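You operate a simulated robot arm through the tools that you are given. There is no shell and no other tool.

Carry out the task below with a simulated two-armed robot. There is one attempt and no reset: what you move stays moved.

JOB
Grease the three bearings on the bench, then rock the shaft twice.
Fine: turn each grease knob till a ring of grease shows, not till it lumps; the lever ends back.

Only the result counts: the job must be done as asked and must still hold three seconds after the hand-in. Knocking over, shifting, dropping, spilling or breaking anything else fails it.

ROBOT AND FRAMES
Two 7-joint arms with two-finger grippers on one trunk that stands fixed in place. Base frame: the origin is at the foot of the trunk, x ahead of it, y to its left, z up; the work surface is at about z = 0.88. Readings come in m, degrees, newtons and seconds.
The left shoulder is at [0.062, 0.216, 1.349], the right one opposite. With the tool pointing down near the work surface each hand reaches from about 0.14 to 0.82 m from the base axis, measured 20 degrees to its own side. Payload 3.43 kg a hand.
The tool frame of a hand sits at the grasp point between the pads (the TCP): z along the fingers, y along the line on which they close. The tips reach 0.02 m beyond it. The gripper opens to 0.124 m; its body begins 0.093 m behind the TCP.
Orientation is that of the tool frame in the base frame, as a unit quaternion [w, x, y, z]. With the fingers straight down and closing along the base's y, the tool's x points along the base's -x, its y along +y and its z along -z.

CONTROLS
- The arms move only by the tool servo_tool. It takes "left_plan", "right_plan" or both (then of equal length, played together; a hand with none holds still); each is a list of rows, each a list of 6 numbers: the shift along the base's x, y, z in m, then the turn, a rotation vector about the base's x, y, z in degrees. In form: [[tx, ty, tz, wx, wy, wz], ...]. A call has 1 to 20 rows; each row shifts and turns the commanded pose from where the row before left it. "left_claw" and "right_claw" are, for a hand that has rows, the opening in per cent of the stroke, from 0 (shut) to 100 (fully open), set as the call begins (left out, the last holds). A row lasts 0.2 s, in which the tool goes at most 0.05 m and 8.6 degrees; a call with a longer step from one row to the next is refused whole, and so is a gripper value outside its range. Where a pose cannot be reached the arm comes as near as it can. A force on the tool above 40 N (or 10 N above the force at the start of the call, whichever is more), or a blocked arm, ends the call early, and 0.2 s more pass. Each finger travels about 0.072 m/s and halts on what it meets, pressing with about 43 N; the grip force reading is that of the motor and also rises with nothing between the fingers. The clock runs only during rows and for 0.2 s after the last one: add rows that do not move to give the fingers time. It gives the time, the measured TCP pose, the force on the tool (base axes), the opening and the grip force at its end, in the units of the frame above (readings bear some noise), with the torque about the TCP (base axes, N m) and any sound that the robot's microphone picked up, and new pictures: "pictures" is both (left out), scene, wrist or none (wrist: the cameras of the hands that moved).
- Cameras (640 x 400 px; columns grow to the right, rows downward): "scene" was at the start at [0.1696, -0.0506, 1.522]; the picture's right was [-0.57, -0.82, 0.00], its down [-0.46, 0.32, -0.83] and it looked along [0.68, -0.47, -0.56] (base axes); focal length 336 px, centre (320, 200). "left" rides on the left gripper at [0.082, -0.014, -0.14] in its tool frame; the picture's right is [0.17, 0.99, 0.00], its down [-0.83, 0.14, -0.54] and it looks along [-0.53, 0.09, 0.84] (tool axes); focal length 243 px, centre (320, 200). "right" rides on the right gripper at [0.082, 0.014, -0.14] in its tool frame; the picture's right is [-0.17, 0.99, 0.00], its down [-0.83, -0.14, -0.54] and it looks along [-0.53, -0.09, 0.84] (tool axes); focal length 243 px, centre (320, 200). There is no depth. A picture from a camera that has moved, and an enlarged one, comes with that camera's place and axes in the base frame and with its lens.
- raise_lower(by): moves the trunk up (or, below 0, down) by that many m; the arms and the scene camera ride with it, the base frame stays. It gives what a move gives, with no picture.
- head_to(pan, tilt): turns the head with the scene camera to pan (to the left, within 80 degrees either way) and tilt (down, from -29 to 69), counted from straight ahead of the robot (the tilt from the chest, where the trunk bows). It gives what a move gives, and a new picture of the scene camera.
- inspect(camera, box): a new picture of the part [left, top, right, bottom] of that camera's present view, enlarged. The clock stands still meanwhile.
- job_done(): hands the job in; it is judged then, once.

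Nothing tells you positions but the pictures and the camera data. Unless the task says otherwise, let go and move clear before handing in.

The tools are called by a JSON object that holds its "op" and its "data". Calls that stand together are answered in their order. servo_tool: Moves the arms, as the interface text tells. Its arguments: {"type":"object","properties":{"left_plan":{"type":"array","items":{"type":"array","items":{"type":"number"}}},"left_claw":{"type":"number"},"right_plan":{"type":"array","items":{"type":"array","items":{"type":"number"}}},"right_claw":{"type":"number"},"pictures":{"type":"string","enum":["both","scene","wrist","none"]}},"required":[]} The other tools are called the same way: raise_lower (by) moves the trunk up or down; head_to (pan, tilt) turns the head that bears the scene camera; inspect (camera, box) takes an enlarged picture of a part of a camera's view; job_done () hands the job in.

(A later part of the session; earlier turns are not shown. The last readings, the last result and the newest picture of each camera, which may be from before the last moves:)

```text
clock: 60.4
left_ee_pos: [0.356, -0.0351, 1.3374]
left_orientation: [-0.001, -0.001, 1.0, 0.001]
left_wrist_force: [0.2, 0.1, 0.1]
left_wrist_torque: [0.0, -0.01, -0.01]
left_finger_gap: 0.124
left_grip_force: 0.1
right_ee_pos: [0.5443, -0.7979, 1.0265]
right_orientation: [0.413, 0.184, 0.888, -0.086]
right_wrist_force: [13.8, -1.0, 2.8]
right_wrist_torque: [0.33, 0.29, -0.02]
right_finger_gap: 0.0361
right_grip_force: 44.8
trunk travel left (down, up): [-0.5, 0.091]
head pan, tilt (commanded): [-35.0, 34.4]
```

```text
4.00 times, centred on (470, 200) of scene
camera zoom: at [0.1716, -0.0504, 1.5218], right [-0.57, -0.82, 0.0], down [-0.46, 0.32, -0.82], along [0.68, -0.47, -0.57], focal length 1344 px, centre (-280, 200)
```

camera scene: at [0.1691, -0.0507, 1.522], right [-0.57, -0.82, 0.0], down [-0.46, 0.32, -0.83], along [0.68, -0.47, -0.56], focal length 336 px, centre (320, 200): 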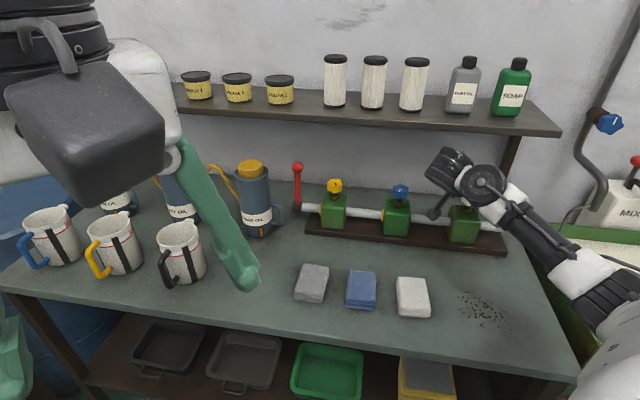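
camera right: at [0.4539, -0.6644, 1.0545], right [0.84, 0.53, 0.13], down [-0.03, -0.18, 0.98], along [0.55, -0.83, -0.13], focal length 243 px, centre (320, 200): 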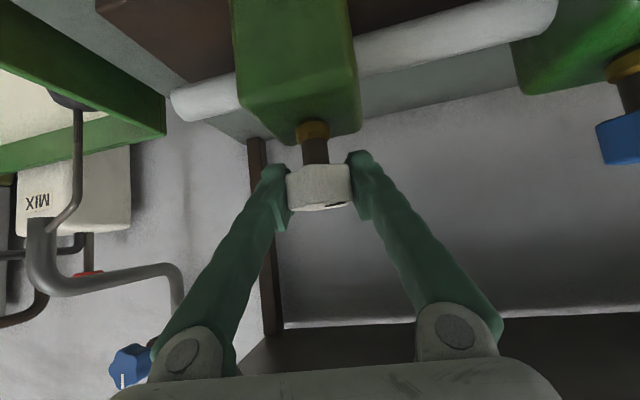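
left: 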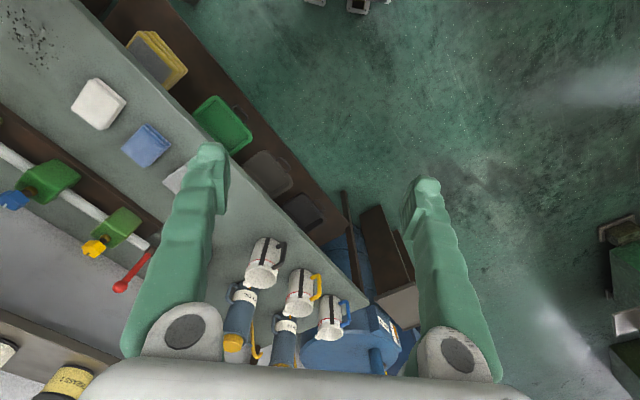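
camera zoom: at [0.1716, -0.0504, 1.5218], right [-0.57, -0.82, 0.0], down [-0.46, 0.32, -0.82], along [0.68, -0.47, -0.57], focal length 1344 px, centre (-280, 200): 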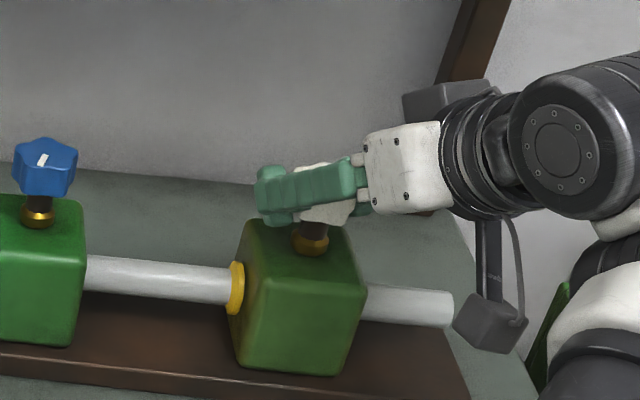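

The ring now shows on white too, at about 165°. I'll release, back away and verify all three rings.

{"op": "servo_tool", "data": {"right_plan": [[0, 0, 0, 0, 0, 0], [0, 0, 0, 0, 0, 0], [-0.028, 0.0125, 0.0257, 0, 0, 0], [-0.028, 0.0125, 0.0257, 0, 0, 0], [-0.03, 0.02, 0.02, 0, 0, 0], [-0.02, 0.03, 0.02, 0, 0, 0], [0, 0, 0, 0, 0, 0]], "right_claw": 55, "pictures": "both"}}

{"op": "inspect", "data": {"camera": "scene", "box": [280, 150, 400, 240]}}

{"op": "inspect", "data": {"camera": "scene", "box": [380, 160, 500, 250]}}

```text
clock: 62.0
left_ee_pos: [0.3536, -0.0356, 1.3367]
left_orientation: [0.0, -0.001, 1.0, 0.001]
left_wrist_force: [0.8, 0.0, -0.1]
left_wrist_torque: [0.02, 0.0, 0.03]
left_finger_gap: 0.1241
left_grip_force: 0.0
right_ee_pos: [0.4379, -0.7231, 1.117]
right_orientation: [0.413, 0.186, 0.887, -0.087]
right_wrist_force: [-0.4, 0.4, -0.2]
right_wrist_torque: [0.03, -0.01, 0.03]
right_finger_gap: 0.0682
right_grip_force: 0.0
trunk travel left (down, up): [-0.5, 0.091]
head pan, tilt (commanded): [-35.0, 34.4]
camera scene: at [0.17, -0.0513, 1.5219], right [-0.57, -0.82, 0.0], down [-0.46, 0.32, -0.83], along [0.68, -0.47, -0.56], focal length 336 px, centre (320, 200)
camera right: at [0.2963, -0.6472, 1.1447], right [0.49, 0.86, 0.13], down [0.05, -0.18, 0.98], along [0.87, -0.48, -0.13], focal length 243 px, centre (320, 200)
```

scene: 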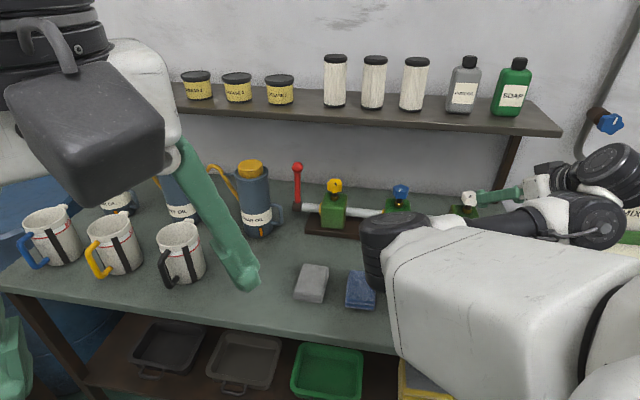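
right: 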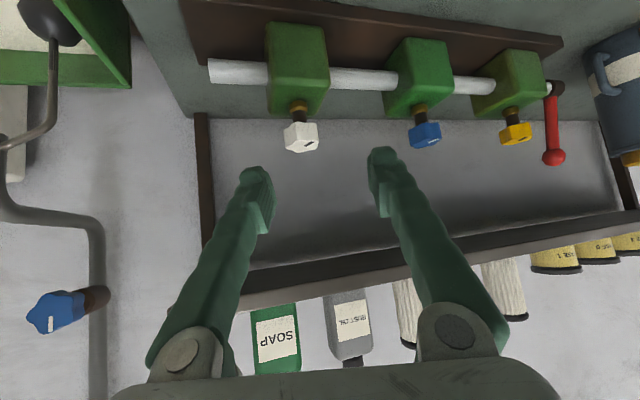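

```text
4.44 times, centred on (340, 195) of scene
camera zoom: at [0.17, -0.0513, 1.5219], right [-0.57, -0.82, 0.0], down [-0.46, 0.32, -0.83], along [0.68, -0.47, -0.56], focal length 1494 px, centre (231, 222)
```

zoom: 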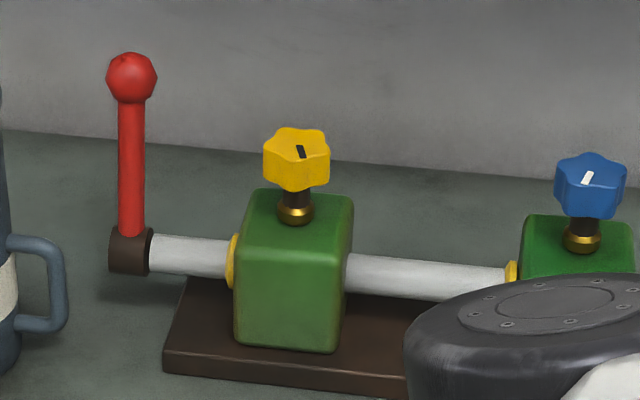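

```text
4.44 times, centred on (440, 205) of scene
camera zoom: at [0.17, -0.0513, 1.5219], right [-0.57, -0.82, 0.0], down [-0.46, 0.32, -0.83], along [0.68, -0.47, -0.56], focal length 1494 px, centre (-213, 178)
```

zoom: 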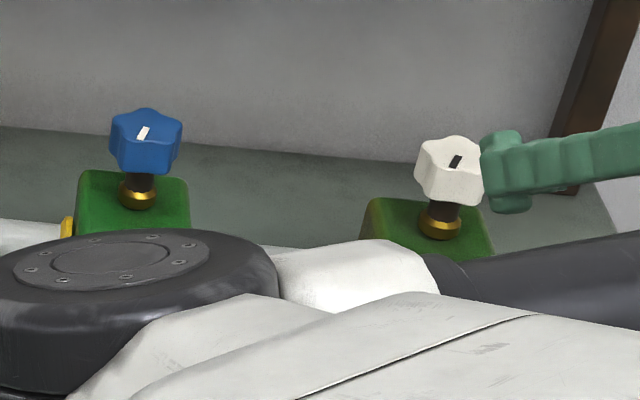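

White's index matches about 165°; its ring is hidden by the arm right now and I'll re-check it later. By triangulation the lever pivots at about [0.872,-0.460,0.944] with its ball at [0.890,-0.478,1.063], leaning roughly 12° toward the wall. I'll bring the hand round to face straight ahead and take it to a pre-grasp by the ball.

{"op": "servo_tool", "data": {"right_plan": [[0.0203, 0.0338, 0.0122, 0, 0, 4], [0.0203, 0.0338, 0.0122, 0, 0, 4], [0.0203, 0.0338, 0.0122, 0, 0, 4], [0.0203, 0.0338, 0.0122, 0, 0, 4], [0.0203, 0.0338, 0.0122, 0, 0, 4], [0.0203, 0.0338, 0.0122, 0, 0, 4], [0, 0, 0, 0, -5, 0], [0, 0, 0, 0, -5, 0], [0, 0, 0, 0, 0, 0]], "right_claw": 48, "pictures": "both"}}

{"op": "inspect", "data": {"camera": "scene", "box": [380, 160, 500, 250]}}

{"op": "inspect", "data": {"camera": "right", "box": [240, 40, 480, 200]}}

```text
clock: 63.8
left_ee_pos: [0.3526, -0.0344, 1.3378]
left_orientation: [0.0, -0.002, 1.0, 0.0]
left_wrist_force: [-0.7, -0.1, 0.7]
left_wrist_torque: [0.01, 0.0, 0.01]
left_finger_gap: 0.1241
left_grip_force: 0.1
right_ee_pos: [0.5408, -0.5712, 1.1957]
right_orientation: [0.493, 0.01, 0.866, -0.085]
right_wrist_force: [0.9, 1.4, -0.3]
right_wrist_torque: [0.03, -0.02, 0.0]
right_finger_gap: 0.0595
right_grip_force: 0.1
right hand out of reach, approached as far as the arm can: row 3, 4, 5, 6
trunk travel left (down, up): [-0.5, 0.091]
head pan, tilt (commanded): [-35.0, 34.4]
stopped in row 9 (right hand): the arm was blocked; the commanded pose is now the measured one
camera scene: at [0.1692, -0.0514, 1.522], right [-0.57, -0.82, 0.0], down [-0.46, 0.32, -0.83], along [0.68, -0.47, -0.56], focal length 336 px, centre (320, 200)
camera right: at [0.3809, -0.5417, 1.1938], right [0.18, 0.98, 0.01], down [-0.05, 0.0, 1.0], along [0.98, -0.18, 0.05], focal length 243 px, centre (320, 200)
```

scene: 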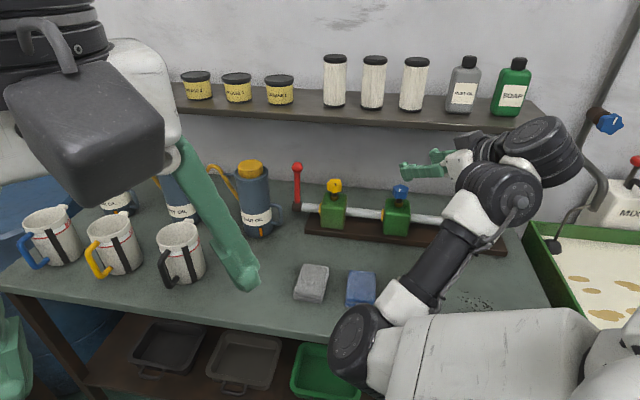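
right: 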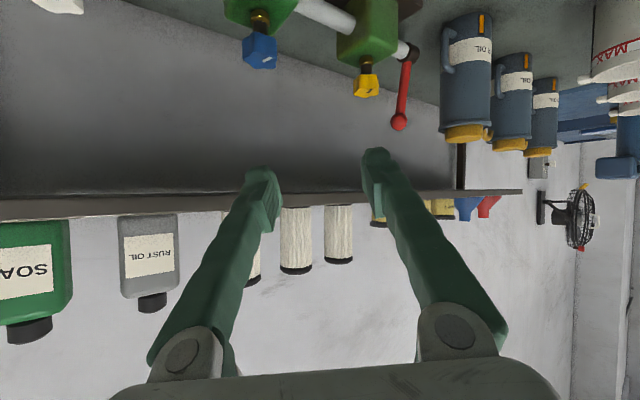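

```text
4.44 times, centred on (440, 205) of scene
camera zoom: at [0.1692, -0.0514, 1.522], right [-0.57, -0.82, 0.0], down [-0.46, 0.32, -0.83], along [0.68, -0.47, -0.56], focal length 1494 px, centre (-213, 178)
```

zoom: 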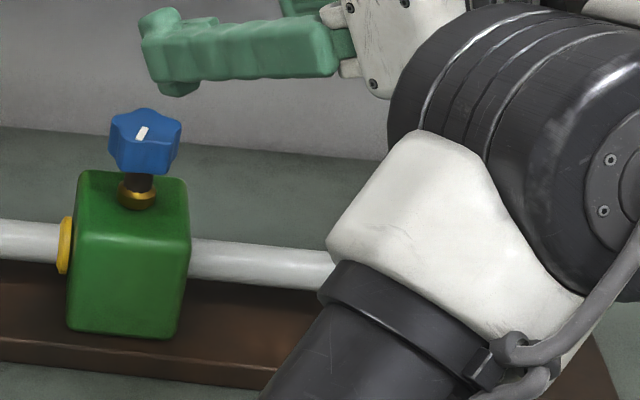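

```text
2.50 times, centred on (360, 120) of right
camera zoom: at [0.3809, -0.5417, 1.1938], right [0.18, 0.98, 0.01], down [-0.05, 0.0, 1.0], along [0.98, -0.18, 0.05], focal length 606 px, centre (220, 400)
```

zoom: 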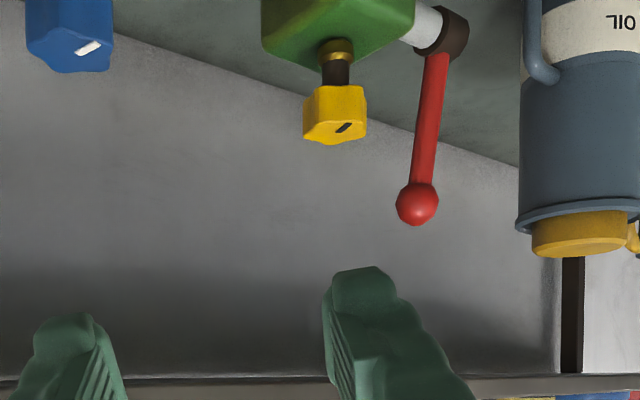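

The arm folded into an awkward low-elbow posture and stopped against something or a joint limit. I'll tilt the head down to see where the elbow is before moving on.

{"op": "head_to", "data": {"pan": -40, "tilt": 58}}

```text
clock: 64.7
left_ee_pos: [0.3533, -0.0345, 1.3365]
left_orientation: [-0.001, -0.001, 1.0, 0.0]
left_wrist_force: [-0.1, -0.4, 0.3]
left_wrist_torque: [0.0, 0.01, 0.03]
left_finger_gap: 0.124
left_grip_force: 0.1
right_ee_pos: [0.5408, -0.5704, 1.1955]
right_orientation: [0.493, 0.009, 0.866, -0.084]
right_wrist_force: [0.4, 0.7, 1.1]
right_wrist_torque: [-0.01, 0.0, -0.01]
right_finger_gap: 0.0595
right_grip_force: 0.2
trunk travel left (down, up): [-0.5, 0.091]
head pan, tilt (commanded): [-40.0, 58.0]
camera scene: at [0.15, -0.0442, 1.4891], right [-0.64, -0.77, 0.0], down [-0.65, 0.54, -0.53], along [0.41, -0.34, -0.85], focal length 336 px, centre (320, 200)
```

scene: 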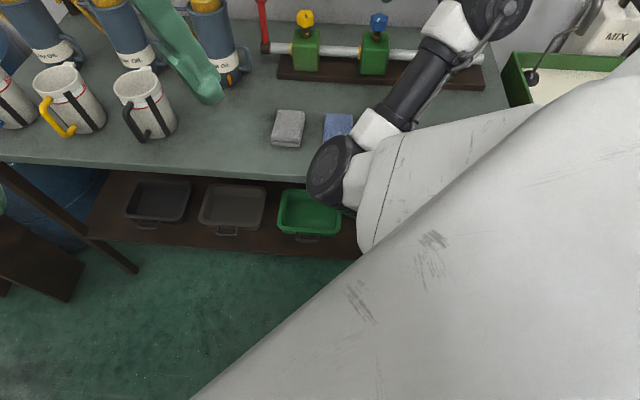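

The elbow is well above the bench. The hand was simply too close in, folding the arm, so extending forward should free it; I'll restore the head view and move forward in small steps.

{"op": "head_to", "data": {"pan": -35, "tilt": 34.4}}

{"op": "servo_tool", "data": {"right_plan": [[0.03, 0.0, 0.0, 0, 0, 0], [0.03, 0.005, 0.0, 0, 0, 0], [0.03, 0.01, -0.01, 0, 0, 0], [0.03, 0.01, -0.01, 0, 0, 0], [0, 0, 0, 0, 0, 0]], "pictures": "both"}}

```text
clock: 65.5
left_ee_pos: [0.3533, -0.0343, 1.3379]
left_orientation: [0.0, -0.001, 1.0, -0.001]
left_wrist_force: [-0.3, 0.6, -0.7]
left_wrist_torque: [-0.02, 0.0, -0.03]
left_finger_gap: 0.1241
left_grip_force: 0.0
right_ee_pos: [0.5409, -0.5701, 1.1953]
right_orientation: [0.493, 0.01, 0.866, -0.085]
right_wrist_force: [0.2, 0.2, -0.4]
right_wrist_torque: [-0.01, 0.0, 0.0]
right_finger_gap: 0.0595
right_grip_force: 0.1
trunk travel left (down, up): [-0.5, 0.091]
head pan, tilt (commanded): [-35.0, 34.4]
camera scene: at [0.1695, -0.0506, 1.5219], right [-0.57, -0.82, 0.0], down [-0.46, 0.32, -0.82], along [0.68, -0.47, -0.57], focal length 336 px, centre (320, 200)
```

scene: 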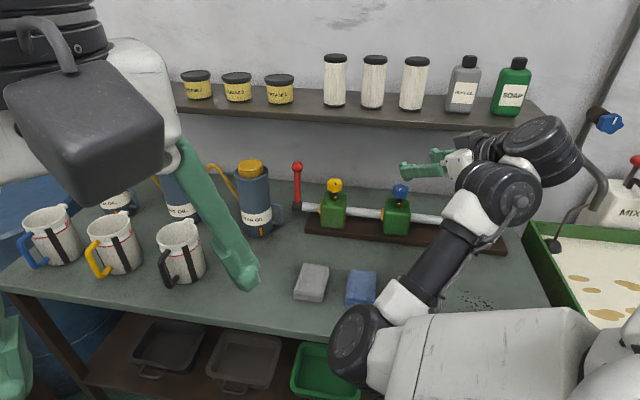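

```text
clock: 67.0
left_ee_pos: [0.3528, -0.0352, 1.3372]
left_orientation: [0.0, -0.001, 1.0, 0.0]
left_wrist_force: [-0.1, -0.2, 0.5]
left_wrist_torque: [0.01, 0.01, -0.01]
left_finger_gap: 0.1238
left_grip_force: 0.0
right_ee_pos: [0.6571, -0.5688, 1.1979]
right_orientation: [0.509, 0.029, 0.855, -0.092]
right_wrist_force: [0.6, -0.3, 0.1]
right_wrist_torque: [0.01, 0.02, 0.0]
right_finger_gap: 0.0598
right_grip_force: 0.0
trunk travel left (down, up): [-0.5, 0.091]
head pan, tilt (commanded): [-35.0, 34.4]
stopped in row 5 (right hand): the arm was blocked; the commanded pose is now the measured one
camera scene: at [0.1695, -0.0507, 1.522], right [-0.57, -0.82, 0.0], down [-0.46, 0.32, -0.83], along [0.68, -0.47, -0.56], focal length 336 px, centre (320, 200)
camera right: at [0.4992, -0.5323, 1.1905], right [0.22, 0.97, 0.02], down [-0.09, 0.0, 1.0], along [0.97, -0.22, 0.08], focal length 243 px, centre (320, 200)
```

scene: 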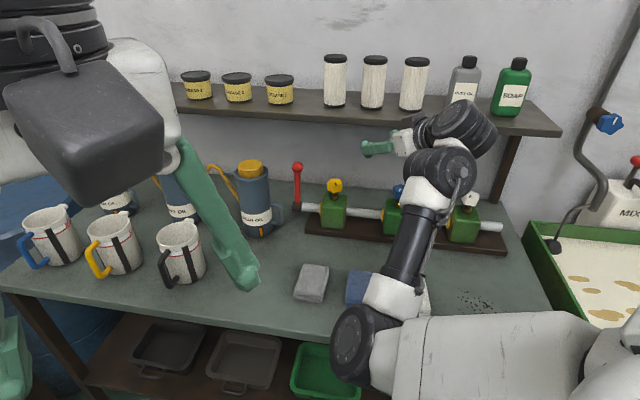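
right: 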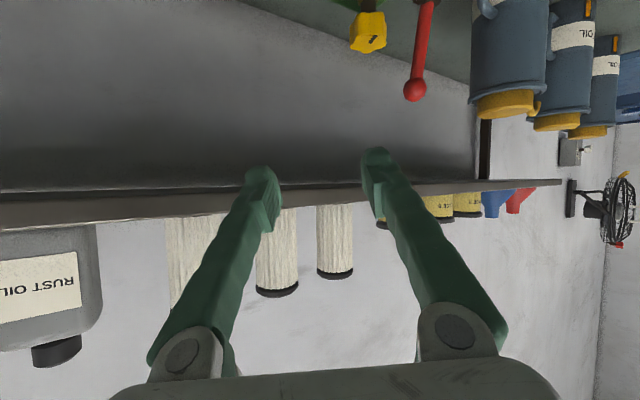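

The posture is still limiting: the hand rose instead of dropping. I'll back away from the shelf and return to the high starting area with the tool pointing down, to recover the original elbow-out posture.

{"op": "servo_tool", "data": {"right_plan": [[-0.04, -0.01, 0.01, 0, 4, 0], [-0.04, -0.01, 0.02, 0, 8, 0], [-0.04, -0.01, 0.03, 0, 8, 0], [-0.03, -0.01, 0.03, 0, 8, 0], [-0.03, 0.0, 0.03, 0, 8, 0], [-0.02, 0.0, 0.02, 0, 8, 0], [0, 0, 0, 0, 0, 0]], "pictures": "scene"}}

```text
refused: row 3 steps farther than a row can; nothing moved
```

That plan had one step over the limit; I'm sending the same retreat with smaller steps.

{"op": "servo_tool", "data": {"right_plan": [[-0.04, -0.01, 0.01, 0, 4, 0], [-0.04, -0.01, 0.02, 0, 8, 0], [-0.035, -0.01, 0.03, 0, 8, 0], [-0.03, -0.01, 0.03, 0, 8, 0], [-0.03, 0.0, 0.03, 0, 8, 0], [-0.02, 0.0, 0.02, 0, 8, 0], [0, 0, 0, 0, 0, 0]], "pictures": "scene"}}

```text
clock: 68.5
left_ee_pos: [0.3536, -0.0353, 1.3385]
left_orientation: [0.0, -0.001, 1.0, 0.0]
left_wrist_force: [-0.5, 0.2, 0.1]
left_wrist_torque: [0.01, -0.01, 0.0]
left_finger_gap: 0.124
left_grip_force: 0.0
right_ee_pos: [0.5528, -0.55, 1.127]
right_orientation: [0.323, 0.009, 0.942, -0.094]
right_wrist_force: [-0.2, -0.3, 0.0]
right_wrist_torque: [0.0, -0.03, -0.02]
right_finger_gap: 0.0596
right_grip_force: 0.0
right hand out of reach, approached as far as the arm can: row 3, 4, 5, 6
trunk travel left (down, up): [-0.5, 0.091]
head pan, tilt (commanded): [-35.0, 34.4]
camera scene: at [0.1696, -0.051, 1.5219], right [-0.57, -0.82, 0.0], down [-0.46, 0.32, -0.82], along [0.68, -0.47, -0.57], focal length 336 px, centre (320, 200)
```

scene: 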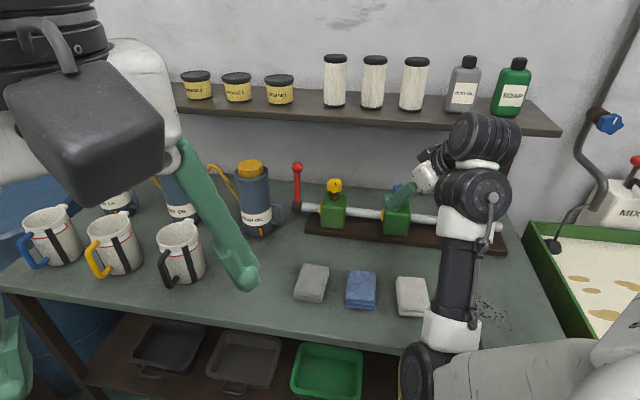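

The elbow is now hanging low, which restricts the wrist. It was normal when the hand faced slightly left in front of the white bearing, so I'll go back there with a left-facing heading to swing the elbow out again.

{"op": "servo_tool", "data": {"right_plan": [[-0.01, -0.04, 0.004, 0, 0, 3], [-0.01, -0.04, 0.0, 0, 0, 5], [-0.01, -0.04, 0.0, 0, 0, 5], [-0.01, -0.04, 0.0, 0, 0, 5], [-0.01, -0.04, 0.0, 0, 0, 5], [0, 0, 0, 0, 0, 5], [0, 0, 0, 0, 0, 0]], "pictures": "both"}}

```text
clock: 70.2
left_ee_pos: [0.3534, -0.0356, 1.3367]
left_orientation: [0.001, 0.0, 1.0, 0.0]
left_wrist_force: [-0.2, 0.1, 0.5]
left_wrist_torque: [-0.01, 0.0, 0.0]
left_finger_gap: 0.1238
left_grip_force: 0.1
right_ee_pos: [0.5507, -0.6578, 1.0584]
right_orientation: [0.315, -0.223, 0.922, -0.021]
right_wrist_force: [0.2, -0.9, 0.6]
right_wrist_torque: [-0.02, 0.01, 0.04]
right_finger_gap: 0.0593
right_grip_force: 0.1
right hand out of reach, approached as far as the arm can: row 1, 2, 3, 4, 5, 6
trunk travel left (down, up): [-0.5, 0.091]
head pan, tilt (commanded): [-35.0, 34.4]
camera scene: at [0.1695, -0.0507, 1.5219], right [-0.57, -0.82, 0.0], down [-0.46, 0.32, -0.83], along [0.68, -0.47, -0.56], focal length 336 px, centre (320, 200)
camera right: at [0.4062, -0.6949, 1.1207], right [-0.28, 0.96, -0.08], down [0.32, 0.17, 0.93], along [0.91, 0.23, -0.35], focal length 243 px, centre (320, 200)
```

scene: 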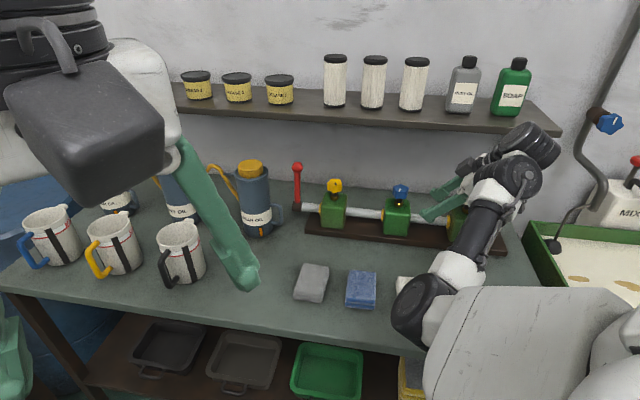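
right: 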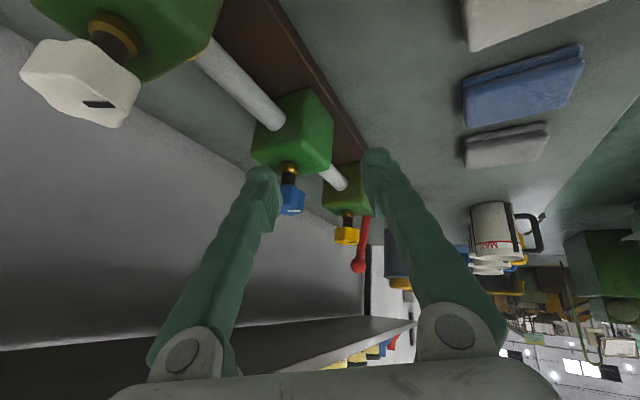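

The wrist is at its limit because the forearm points up while the tool points down. I'll pitch the tool up toward horizontal while raising it and drawing back, which should relax the wrist and let the elbow come up.

{"op": "servo_tool", "data": {"right_plan": [[-0.01, 0.0, 0.02, 0, -8, 0], [-0.01, 0.0, 0.03, 0, -8, 0], [-0.01, 0.0, 0.03, 0, -8, 0], [-0.01, 0.0, 0.03, 0, -8, 0], [-0.01, 0.0, 0.04, 0, -8, 0], [-0.01, 0.0, 0.04, 0, 0, 0], [0, 0, 0, 0, 0, 0]], "pictures": "both"}}

```text
clock: 72.0
left_ee_pos: [0.3532, -0.034, 1.3367]
left_orientation: [0.0, 0.0, 1.0, -0.001]
left_wrist_force: [-0.9, -0.1, 0.1]
left_wrist_torque: [-0.03, 0.01, 0.01]
left_finger_gap: 0.1242
left_grip_force: 0.0
right_ee_pos: [0.5644, -0.5536, 1.2081]
right_orientation: [0.602, -0.178, 0.771, -0.111]
right_wrist_force: [-0.2, 0.0, 0.1]
right_wrist_torque: [0.0, -0.03, 0.03]
right_finger_gap: 0.0594
right_grip_force: 0.1
right hand out of reach, approached as far as the arm can: row 1, 2, 3, 4, 5, 6
trunk travel left (down, up): [-0.5, 0.091]
head pan, tilt (commanded): [-35.0, 34.4]
stopped in row 7 (right hand): the arm was blocked; the commanded pose is now the measured one
camera scene: at [0.1694, -0.0501, 1.5219], right [-0.57, -0.82, 0.0], down [-0.46, 0.32, -0.83], along [0.68, -0.47, -0.56], focal length 336 px, centre (320, 200)
camera right: at [0.41, -0.5792, 1.1653], right [-0.1, 0.97, -0.23], down [-0.33, 0.19, 0.93], along [0.94, 0.17, 0.3], focal length 243 px, centre (320, 200)
```

scene: 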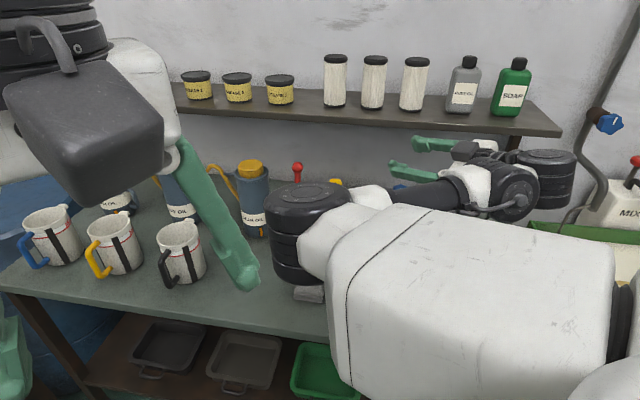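
right: 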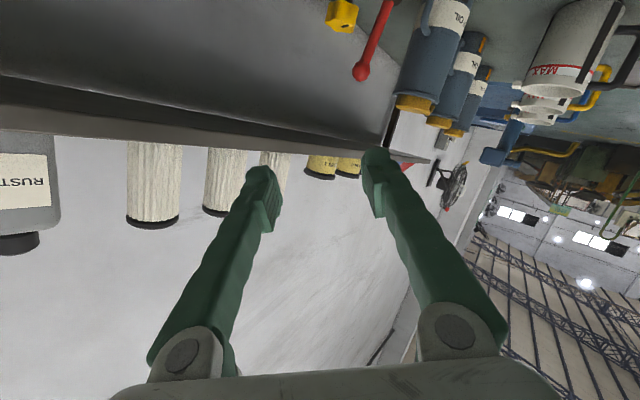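

Now the elbow is bent inward. Sweeping the hand far to the right with a slightly left-facing heading nearly straightens the arm, which should let the elbow go outward again. I'll do that at a safe height and take out the roll at the same time.

{"op": "servo_tool", "data": {"right_plan": [[-0.018, -0.042, -0.01, 4.5, 0, 0], [-0.018, -0.042, -0.01, 4.5, 0, 0], [-0.018, -0.042, -0.01, 4.5, 0, 0], [-0.018, -0.042, -0.01, 4.5, 0, 0], [-0.018, -0.042, -0.01, 4.5, 0, 0], [0, 0, 0, 0, 0, 0]], "pictures": "both"}}

```text
clock: 73.3
left_ee_pos: [0.3522, -0.0355, 1.3373]
left_orientation: [0.0, 0.0, 1.0, 0.0]
left_wrist_force: [0.5, 0.2, -0.6]
left_wrist_torque: [-0.01, 0.03, 0.0]
left_finger_gap: 0.124
left_grip_force: 0.1
right_ee_pos: [0.5832, -0.6126, 1.1417]
right_orientation: [0.626, -0.058, 0.776, 0.043]
right_wrist_force: [-0.2, -0.8, 0.8]
right_wrist_torque: [-0.01, 0.02, -0.01]
right_finger_gap: 0.0593
right_grip_force: 0.1
right hand out of reach, approached as far as the arm can: row 1, 2, 3, 4, 5
trunk travel left (down, up): [-0.5, 0.091]
head pan, tilt (commanded): [-35.0, 34.4]
camera scene: at [0.1696, -0.0498, 1.522], right [-0.57, -0.82, 0.0], down [-0.46, 0.32, -0.83], along [0.68, -0.47, -0.56], focal length 336 px, centre (320, 200)
camera right: at [0.4283, -0.6211, 1.0915], right [-0.11, 0.98, 0.16], down [-0.33, -0.18, 0.93], along [0.94, 0.05, 0.34], focal length 243 px, centre (320, 200)
```

scene: 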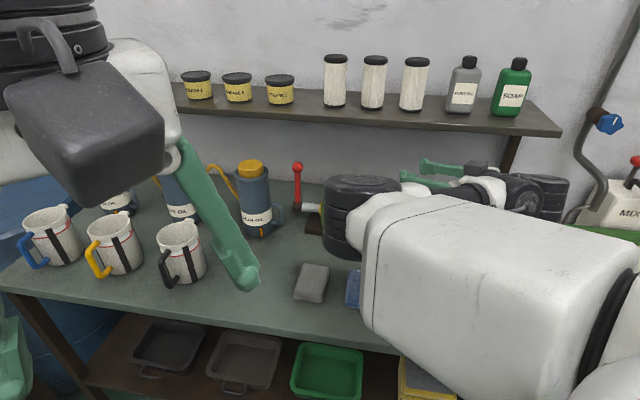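
right: 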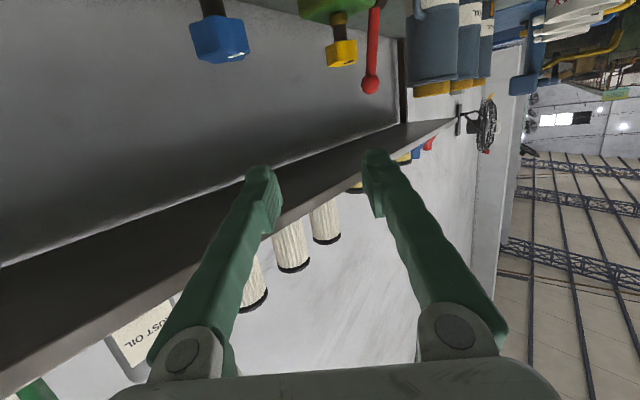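

The wrist is bent hard left relative to a forearm that points right. I'll relax it by turning the hand to point right while drawing it back from the bench.

{"op": "servo_tool", "data": {"right_plan": [[-0.02, -0.016, 0.008, 0, 0, -7.8], [-0.02, -0.016, 0.008, 0, 0, -7.8], [-0.02, -0.016, 0.008, 0, 0, -7.8], [-0.02, -0.016, 0.008, 0, 0, -7.8], [-0.02, -0.016, 0.008, 0, 0, -7.8], [-0.02, -0.016, 0.008, 0, 0, -7.8], [-0.02, -0.016, 0.008, 0, 0, -7.8], [-0.02, -0.016, 0.008, 0, 0, -7.8], [0, 0, 0, 0, 0, 0]], "pictures": "both"}}

```text
clock: 75.3
left_ee_pos: [0.352, -0.0374, 1.3382]
left_orientation: [0.001, -0.001, 1.0, 0.001]
left_wrist_force: [-0.5, -0.5, 0.8]
left_wrist_torque: [0.05, 0.05, -0.01]
left_finger_gap: 0.1241
left_grip_force: 0.0
right_ee_pos: [0.408, -0.7522, 1.1854]
right_orientation: [0.535, 0.344, 0.712, -0.297]
right_wrist_force: [2.2, -0.3, 1.8]
right_wrist_torque: [0.27, 0.23, -0.16]
right_finger_gap: 0.0594
right_grip_force: 0.0
right hand out of reach, approached as far as the arm can: row 8
trunk travel left (down, up): [-0.5, 0.091]
head pan, tilt (commanded): [-35.0, 34.4]
camera scene: at [0.1685, -0.053, 1.522], right [-0.57, -0.82, 0.0], down [-0.46, 0.33, -0.82], along [0.68, -0.47, -0.57], focal length 336 px, centre (320, 200)
camera right: at [0.3256, -0.6191, 1.1419], right [0.83, 0.55, 0.11], down [-0.26, 0.2, 0.95], along [0.5, -0.81, 0.31], focal length 243 px, centre (320, 200)
```

scene: 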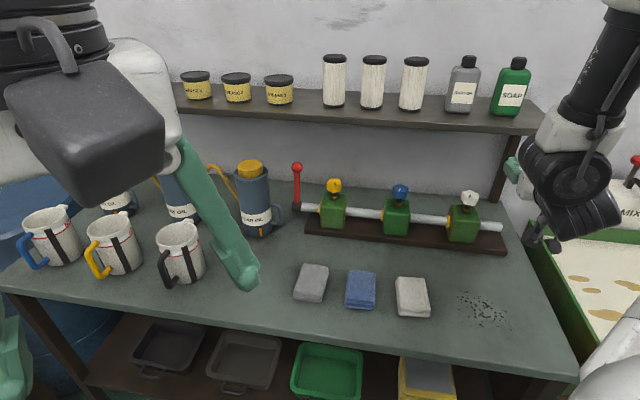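
right: 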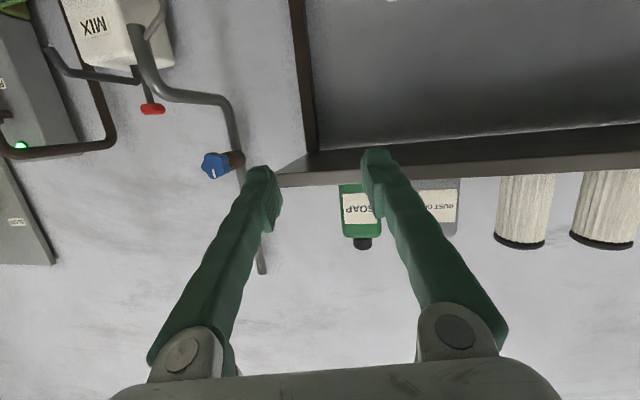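

The forearm now comes down from the upper right, so the elbow is out again, and the bench is fully visible. I'll check all three rings in this clear view.

{"op": "inspect", "data": {"camera": "scene", "box": [280, 150, 400, 240]}}

{"op": "inspect", "data": {"camera": "scene", "box": [390, 160, 510, 250]}}

{"op": "inspect", "data": {"camera": "scene", "box": [220, 150, 330, 240]}}

```text
4.44 times, centred on (340, 195) of scene
camera zoom: at [0.1685, -0.053, 1.522], right [-0.57, -0.82, 0.0], down [-0.46, 0.33, -0.82], along [0.68, -0.47, -0.57], focal length 1494 px, centre (231, 222)
```

zoom: 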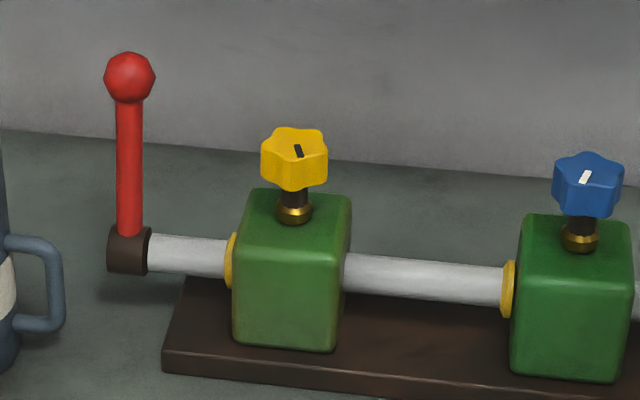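

```text
4.44 times, centred on (450, 205) of scene
camera zoom: at [0.1685, -0.053, 1.522], right [-0.57, -0.82, 0.0], down [-0.46, 0.33, -0.82], along [0.68, -0.47, -0.57], focal length 1494 px, centre (-258, 178)
```

zoom: 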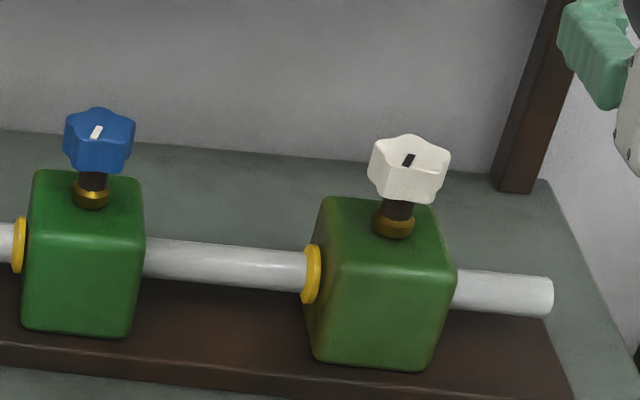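

```text
4.44 times, centred on (275, 195) of scene
camera zoom: at [0.1685, -0.053, 1.522], right [-0.57, -0.82, 0.0], down [-0.46, 0.33, -0.82], along [0.68, -0.47, -0.57], focal length 1494 px, centre (520, 222)
```

zoom: 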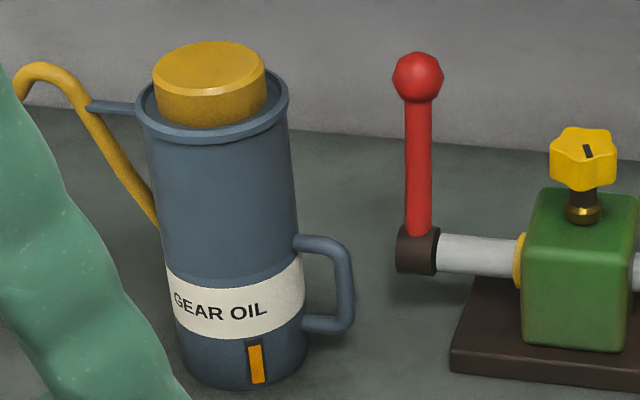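

All three bearings show a clean ring. The gear-oil can is about 8 cm to the left of the lever ball and its handle is low (z<0.96). I'll bring the hand round to the earlier good waypoint in front, turning it to face forward.

{"op": "servo_tool", "data": {"right_plan": [[0.0165, 0.0375, 0.0044, 0, 0, 5.6], [0.0165, 0.0375, 0.0044, 0, 0, 5.6], [0.0165, 0.0375, 0.0044, 0, 0, 5.6], [0.0165, 0.0375, 0.0044, 0, 0, 5.6], [0, 0, 0, 0, 0, 0]], "pictures": "both"}}

```text
clock: 76.4
left_ee_pos: [0.3559, -0.0347, 1.3365]
left_orientation: [-0.001, -0.001, 1.0, 0.0]
left_wrist_force: [0.7, -0.7, 0.7]
left_wrist_torque: [0.03, 0.01, 0.03]
left_finger_gap: 0.1239
left_grip_force: 0.0
right_ee_pos: [0.4745, -0.5449, 1.1095]
right_orientation: [0.541, 0.331, 0.772, -0.043]
right_wrist_force: [1.0, -0.1, -0.4]
right_wrist_torque: [-0.01, -0.05, 0.02]
right_finger_gap: 0.0595
right_grip_force: 0.2
trunk travel left (down, up): [-0.5, 0.091]
head pan, tilt (commanded): [-35.0, 34.4]
stopped in row 5 (right hand): the arm was blocked; the commanded pose is now the measured one
camera scene: at [0.1729, -0.0514, 1.5215], right [-0.57, -0.82, 0.0], down [-0.46, 0.32, -0.82], along [0.68, -0.47, -0.57], focal length 336 px, centre (320, 200)
camera right: at [0.3542, -0.4367, 1.1003], right [0.58, 0.69, 0.43], down [-0.35, -0.27, 0.9], along [0.73, -0.68, 0.09], focal length 243 px, centre (320, 200)
```

scene: 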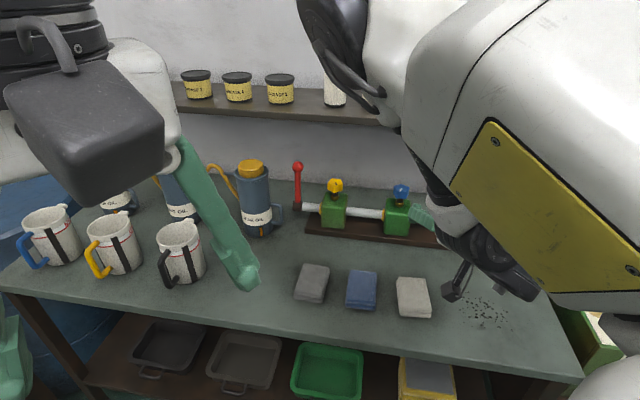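
right: 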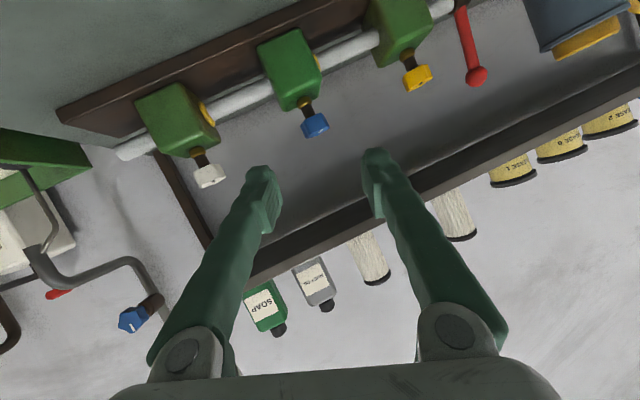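

The hand came too close to the shoulder and the elbow swung up and over. I'll reverse to the previous good pose at the right, then travel along the bench farther out instead.

{"op": "servo_tool", "data": {"right_plan": [[-0.0165, -0.042, 0.018, -3.2, 1.7, -5.6], [-0.0165, -0.042, 0.018, -3.2, 1.7, -5.6], [-0.0165, -0.042, 0.016, -3.2, 1.7, -5.6], [-0.0165, -0.042, 0.014, -3.2, 1.7, -5.6], [-0.0, -0.042, 0.01, -3.2, 1.7, -5.6], [0, 0, 0, 0, 0, 0]], "pictures": "both"}}

```text
clock: 76.9
left_ee_pos: [0.3574, -0.0361, 1.3368]
left_orientation: [-0.001, 0.0, 1.0, 0.0]
left_wrist_force: [0.9, 0.3, 0.3]
left_wrist_torque: [0.03, 0.04, 0.02]
left_finger_gap: 0.1239
left_grip_force: 0.1
right_ee_pos: [0.4289, -0.5677, 1.062]
right_orientation: [0.486, 0.49, 0.723, -0.011]
right_wrist_force: [0.1, -0.2, 0.4]
right_wrist_torque: [0.01, 0.04, -0.04]
right_finger_gap: 0.0593
right_grip_force: 0.1
trunk travel left (down, up): [-0.5, 0.091]
head pan, tilt (commanded): [-35.0, 34.4]
stopped in row 2 (right hand): the arm was blocked; the commanded pose is now the measured one
camera scene: at [0.1732, -0.0518, 1.5214], right [-0.57, -0.82, 0.0], down [-0.46, 0.32, -0.82], along [0.67, -0.47, -0.57], focal length 336 px, centre (320, 200)
camera right: at [0.3389, -0.4331, 1.0843], right [0.72, 0.39, 0.57], down [-0.44, -0.39, 0.81], along [0.54, -0.83, -0.11], focal length 243 px, centre (320, 200)
```

scene: 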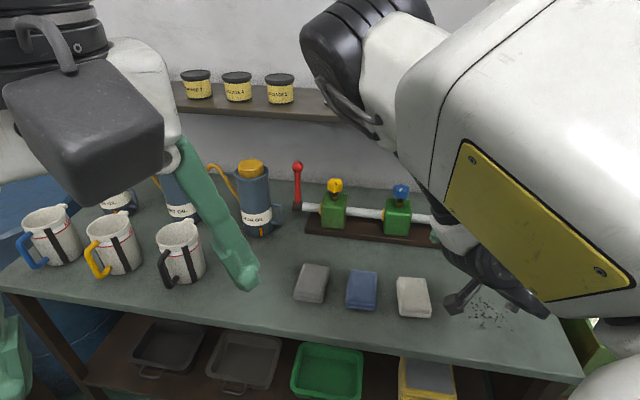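
right: 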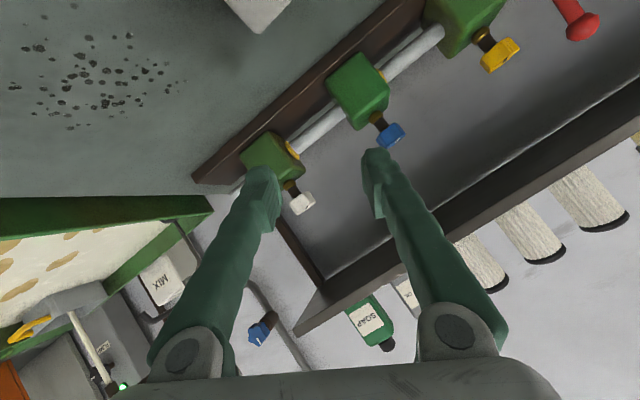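

The arm is mid-way between two postures. I'll make small, gentle moves outward, away from the shoulder, to let it settle smoothly.

{"op": "servo_tool", "data": {"right_plan": [[0.0, 0.0, 0.0, 0, 0, 0], [0.0, -0.02, 0.012, 0, 0, 0], [0.0, -0.02, 0.012, 0, 0, 0], [0.0, -0.02, 0.012, 0, 0, 0], [0.0, -0.02, 0.012, 0, 0, 0], [0, 0, 0, 0, 0, 0]], "pictures": "both"}}

```text
clock: 77.7
left_ee_pos: [0.3525, -0.0365, 1.338]
left_orientation: [0.001, 0.0, 1.0, 0.0]
left_wrist_force: [0.2, 0.1, -0.6]
left_wrist_torque: [0.03, -0.04, 0.02]
left_finger_gap: 0.1239
left_grip_force: 0.0
right_ee_pos: [0.4579, -0.584, 1.1155]
right_orientation: [0.525, 0.543, 0.651, 0.078]
right_wrist_force: [0.2, -0.4, 0.0]
right_wrist_torque: [0.03, -0.02, 0.01]
right_finger_gap: 0.0594
right_grip_force: 0.0
right hand out of reach, approached as far as the arm can: row 2
trunk travel left (down, up): [-0.5, 0.091]
head pan, tilt (commanded): [-35.0, 34.4]
stopped in row 3 (right hand): the arm was blocked; the commanded pose is now the measured one
camera scene: at [0.1687, -0.051, 1.5221], right [-0.57, -0.82, 0.0], down [-0.46, 0.32, -0.83], along [0.68, -0.47, -0.56], focal length 336 px, centre (320, 200)
camera right: at [0.3709, -0.4477, 1.1374], right [0.59, 0.26, 0.76], down [-0.62, -0.46, 0.64], along [0.52, -0.85, -0.11], focal length 243 px, centre (320, 200)
```

scene: 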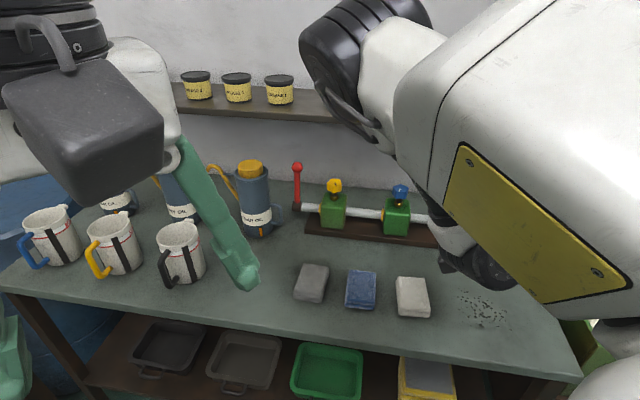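
right: 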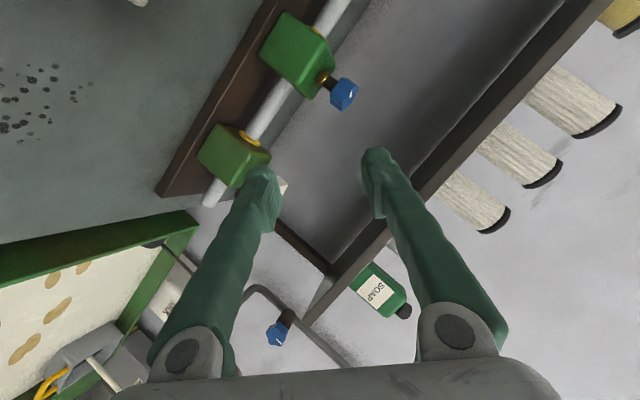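

The arm is folded near its elbow limit, so big steps demand joint motions it can't follow. I'll use much smaller steps outward.

{"op": "servo_tool", "data": {"right_plan": [[0.008, -0.008, 0.0, 0, 0, 0], [0.008, -0.008, 0.0, 0, 0, 0], [0.008, -0.008, 0.0, 0, 0, 0], [0.008, -0.008, 0.0, 0, 0, 0], [0.008, -0.008, 0.0, 0, 0, 0], [0.008, -0.008, 0.0, 0, 0, 0], [0.008, -0.008, 0.0, 0, 0, 0], [0.008, -0.008, 0.0, 0, 0, 0], [0, 0, 0, 0, 0, 0]], "pictures": "both"}}

```text
clock: 78.3
left_ee_pos: [0.3531, -0.0346, 1.3395]
left_orientation: [0.0, 0.0, 1.0, -0.001]
left_wrist_force: [-0.1, 0.2, -0.8]
left_wrist_torque: [0.01, -0.01, -0.02]
left_finger_gap: 0.124
left_grip_force: 0.2
right_ee_pos: [0.4879, -0.5899, 1.1323]
right_orientation: [0.527, 0.617, 0.558, 0.175]
right_wrist_force: [0.6, 0.3, 0.1]
right_wrist_torque: [0.01, -0.01, -0.03]
right_finger_gap: 0.0593
right_grip_force: 0.0
trunk travel left (down, up): [-0.5, 0.091]
head pan, tilt (commanded): [-35.0, 34.4]
stopped in row 3 (right hand): the arm was blocked; the commanded pose is now the measured one
camera scene: at [0.169, -0.0511, 1.522], right [-0.57, -0.82, 0.0], down [-0.46, 0.32, -0.83], along [0.68, -0.47, -0.56], focal length 336 px, centre (320, 200)
camera right: at [0.4084, -0.4522, 1.1669], right [0.44, 0.03, 0.9], down [-0.77, -0.51, 0.4], along [0.46, -0.86, -0.2], focal length 243 px, centre (320, 200)
```

scene: 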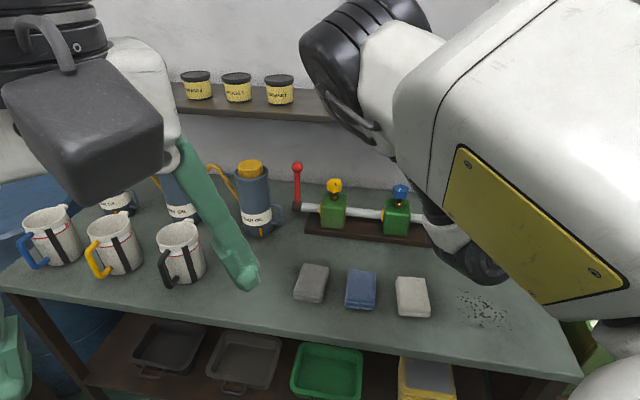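
right: 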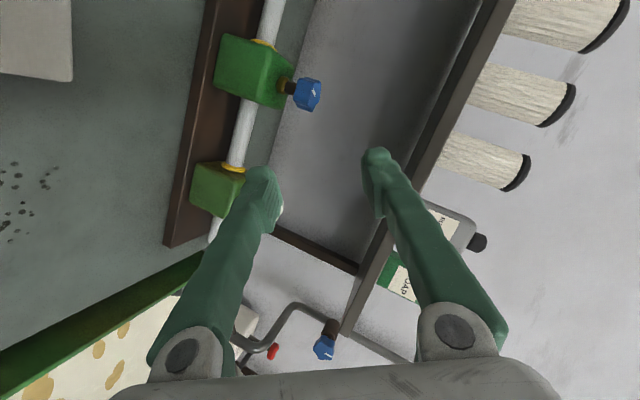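

The wrist is rolling by itself as the arm works toward another joint solution. I'll hold with zero-motion rows to see whether it's stable here.

{"op": "servo_tool", "data": {"right_plan": [[0, 0, 0, 0, 0, 0], [0, 0, 0, 0, 0, 0], [0, 0, 0, 0, 0, 0], [0, 0, 0, 0, 0, 0]], "pictures": "none"}}

```text
clock: 79.3
left_ee_pos: [0.3533, -0.0338, 1.3372]
left_orientation: [0.0, -0.001, 1.0, 0.0]
left_wrist_force: [-0.3, -0.2, 0.2]
left_wrist_torque: [0.03, 0.02, -0.01]
left_finger_gap: 0.1239
left_grip_force: 0.0
right_ee_pos: [0.4879, -0.5899, 1.129]
right_orientation: [0.525, 0.617, 0.559, 0.174]
right_wrist_force: [-0.6, -0.3, 0.5]
right_wrist_torque: [-0.03, 0.01, 0.03]
right_finger_gap: 0.0595
right_grip_force: 0.1
trunk travel left (down, up): [-0.5, 0.091]
head pan, tilt (commanded): [-35.0, 34.4]
```

It's stable when held. I'll test a tiny single move to see how it responds.

{"op": "servo_tool", "data": {"right_plan": [[0.005, 0, 0.0, 0, 0, 0], [0.005, 0, 0.0, 0, 0, 0], [0, 0, 0, 0, 0, 0], [0, 0, 0, 0, 0, 0]], "pictures": "none"}}

```text
clock: 80.0
left_ee_pos: [0.3543, -0.0352, 1.3371]
left_orientation: [0.002, 0.0, 1.0, 0.0]
left_wrist_force: [0.4, -0.4, -0.1]
left_wrist_torque: [0.02, -0.02, 0.01]
left_finger_gap: 0.124
left_grip_force: 0.0
right_ee_pos: [0.4897, -0.5975, 1.1235]
right_orientation: [0.507, 0.682, 0.474, 0.232]
right_wrist_force: [-0.3, 0.2, -0.3]
right_wrist_torque: [0.01, 0.01, -0.02]
right_finger_gap: 0.0595
right_grip_force: 0.1
trunk travel left (down, up): [-0.5, 0.091]
head pan, tilt (commanded): [-35.0, 34.4]
stopped in row 3 (right hand): the arm was blocked; the commanded pose is now the measured one
```

Each tiny command makes the arm advance toward a different joint solution while the hand stays in free space. I'll keep nudging with minimal steps and watch where it settles.

{"op": "servo_tool", "data": {"right_plan": [[0, -0.002, 0.004, 0, 0, 0], [0, 0, 0, 0, 0, 0], [0, 0, 0, 0, 0, 0]], "pictures": "none"}}

{"op": "servo_tool", "data": {"right_plan": [[0, -0.002, 0.004, 0, 0, 0], [0, 0, 0, 0, 0, 0], [0, 0, 0, 0, 0, 0]], "pictures": "both"}}

```text
clock: 80.8
left_ee_pos: [0.3532, -0.0356, 1.3389]
left_orientation: [0.001, 0.0, 1.0, 0.0]
left_wrist_force: [-0.4, -0.1, 0.2]
left_wrist_torque: [-0.01, 0.01, -0.03]
left_finger_gap: 0.1242
left_grip_force: 0.0
right_ee_pos: [0.4866, -0.592, 1.1113]
right_orientation: [0.485, 0.709, 0.446, 0.253]
right_wrist_force: [0.1, -0.1, 0.3]
right_wrist_torque: [-0.01, -0.02, -0.01]
right_finger_gap: 0.0593
right_grip_force: 0.0
trunk travel left (down, up): [-0.5, 0.091]
head pan, tilt (commanded): [-35.0, 34.4]
```

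```text
clock: 81.3
left_ee_pos: [0.3523, -0.0354, 1.3372]
left_orientation: [0.001, -0.001, 1.0, 0.001]
left_wrist_force: [0.4, 0.1, -0.4]
left_wrist_torque: [-0.02, 0.0, -0.02]
left_finger_gap: 0.1243
left_grip_force: 0.1
right_ee_pos: [0.481, -0.5964, 1.1075]
right_orientation: [0.471, 0.734, 0.406, 0.273]
right_wrist_force: [-0.1, -0.7, 0.4]
right_wrist_torque: [-0.01, -0.01, 0.01]
right_finger_gap: 0.0595
right_grip_force: 0.0
trunk travel left (down, up): [-0.5, 0.091]
head pan, tilt (commanded): [-35.0, 34.4]
stopped in row 2 (right hand): the arm was blocked; the commanded pose is now the measured one
camera scene: at [0.1694, -0.0509, 1.522], right [-0.57, -0.82, 0.0], down [-0.46, 0.32, -0.83], along [0.68, -0.47, -0.56], focal length 336 px, centre (320, 200)
camera right: at [0.4182, -0.463, 1.1787], right [0.25, -0.37, 0.9], down [-0.9, -0.42, 0.08], along [0.35, -0.83, -0.44], focal length 243 px, centre (320, 200)
```

scene: 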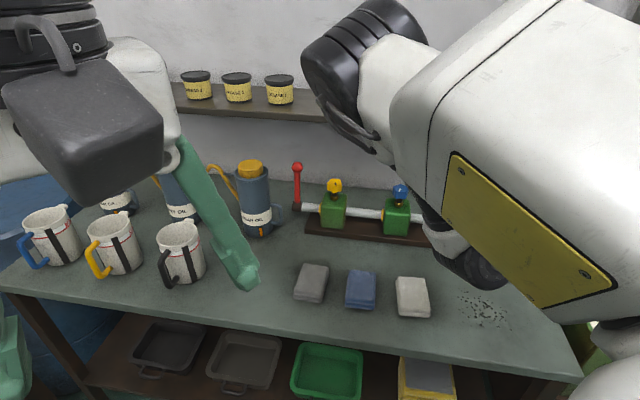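
right: 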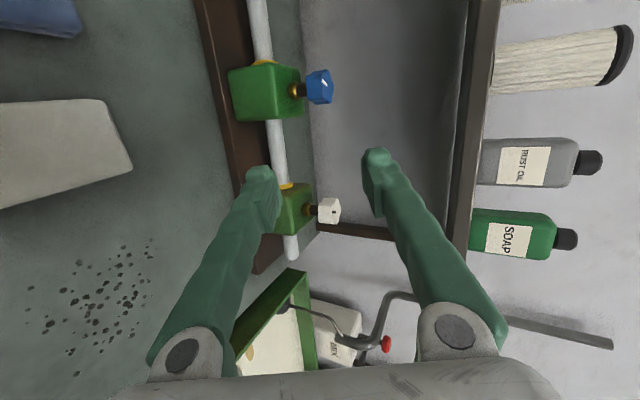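

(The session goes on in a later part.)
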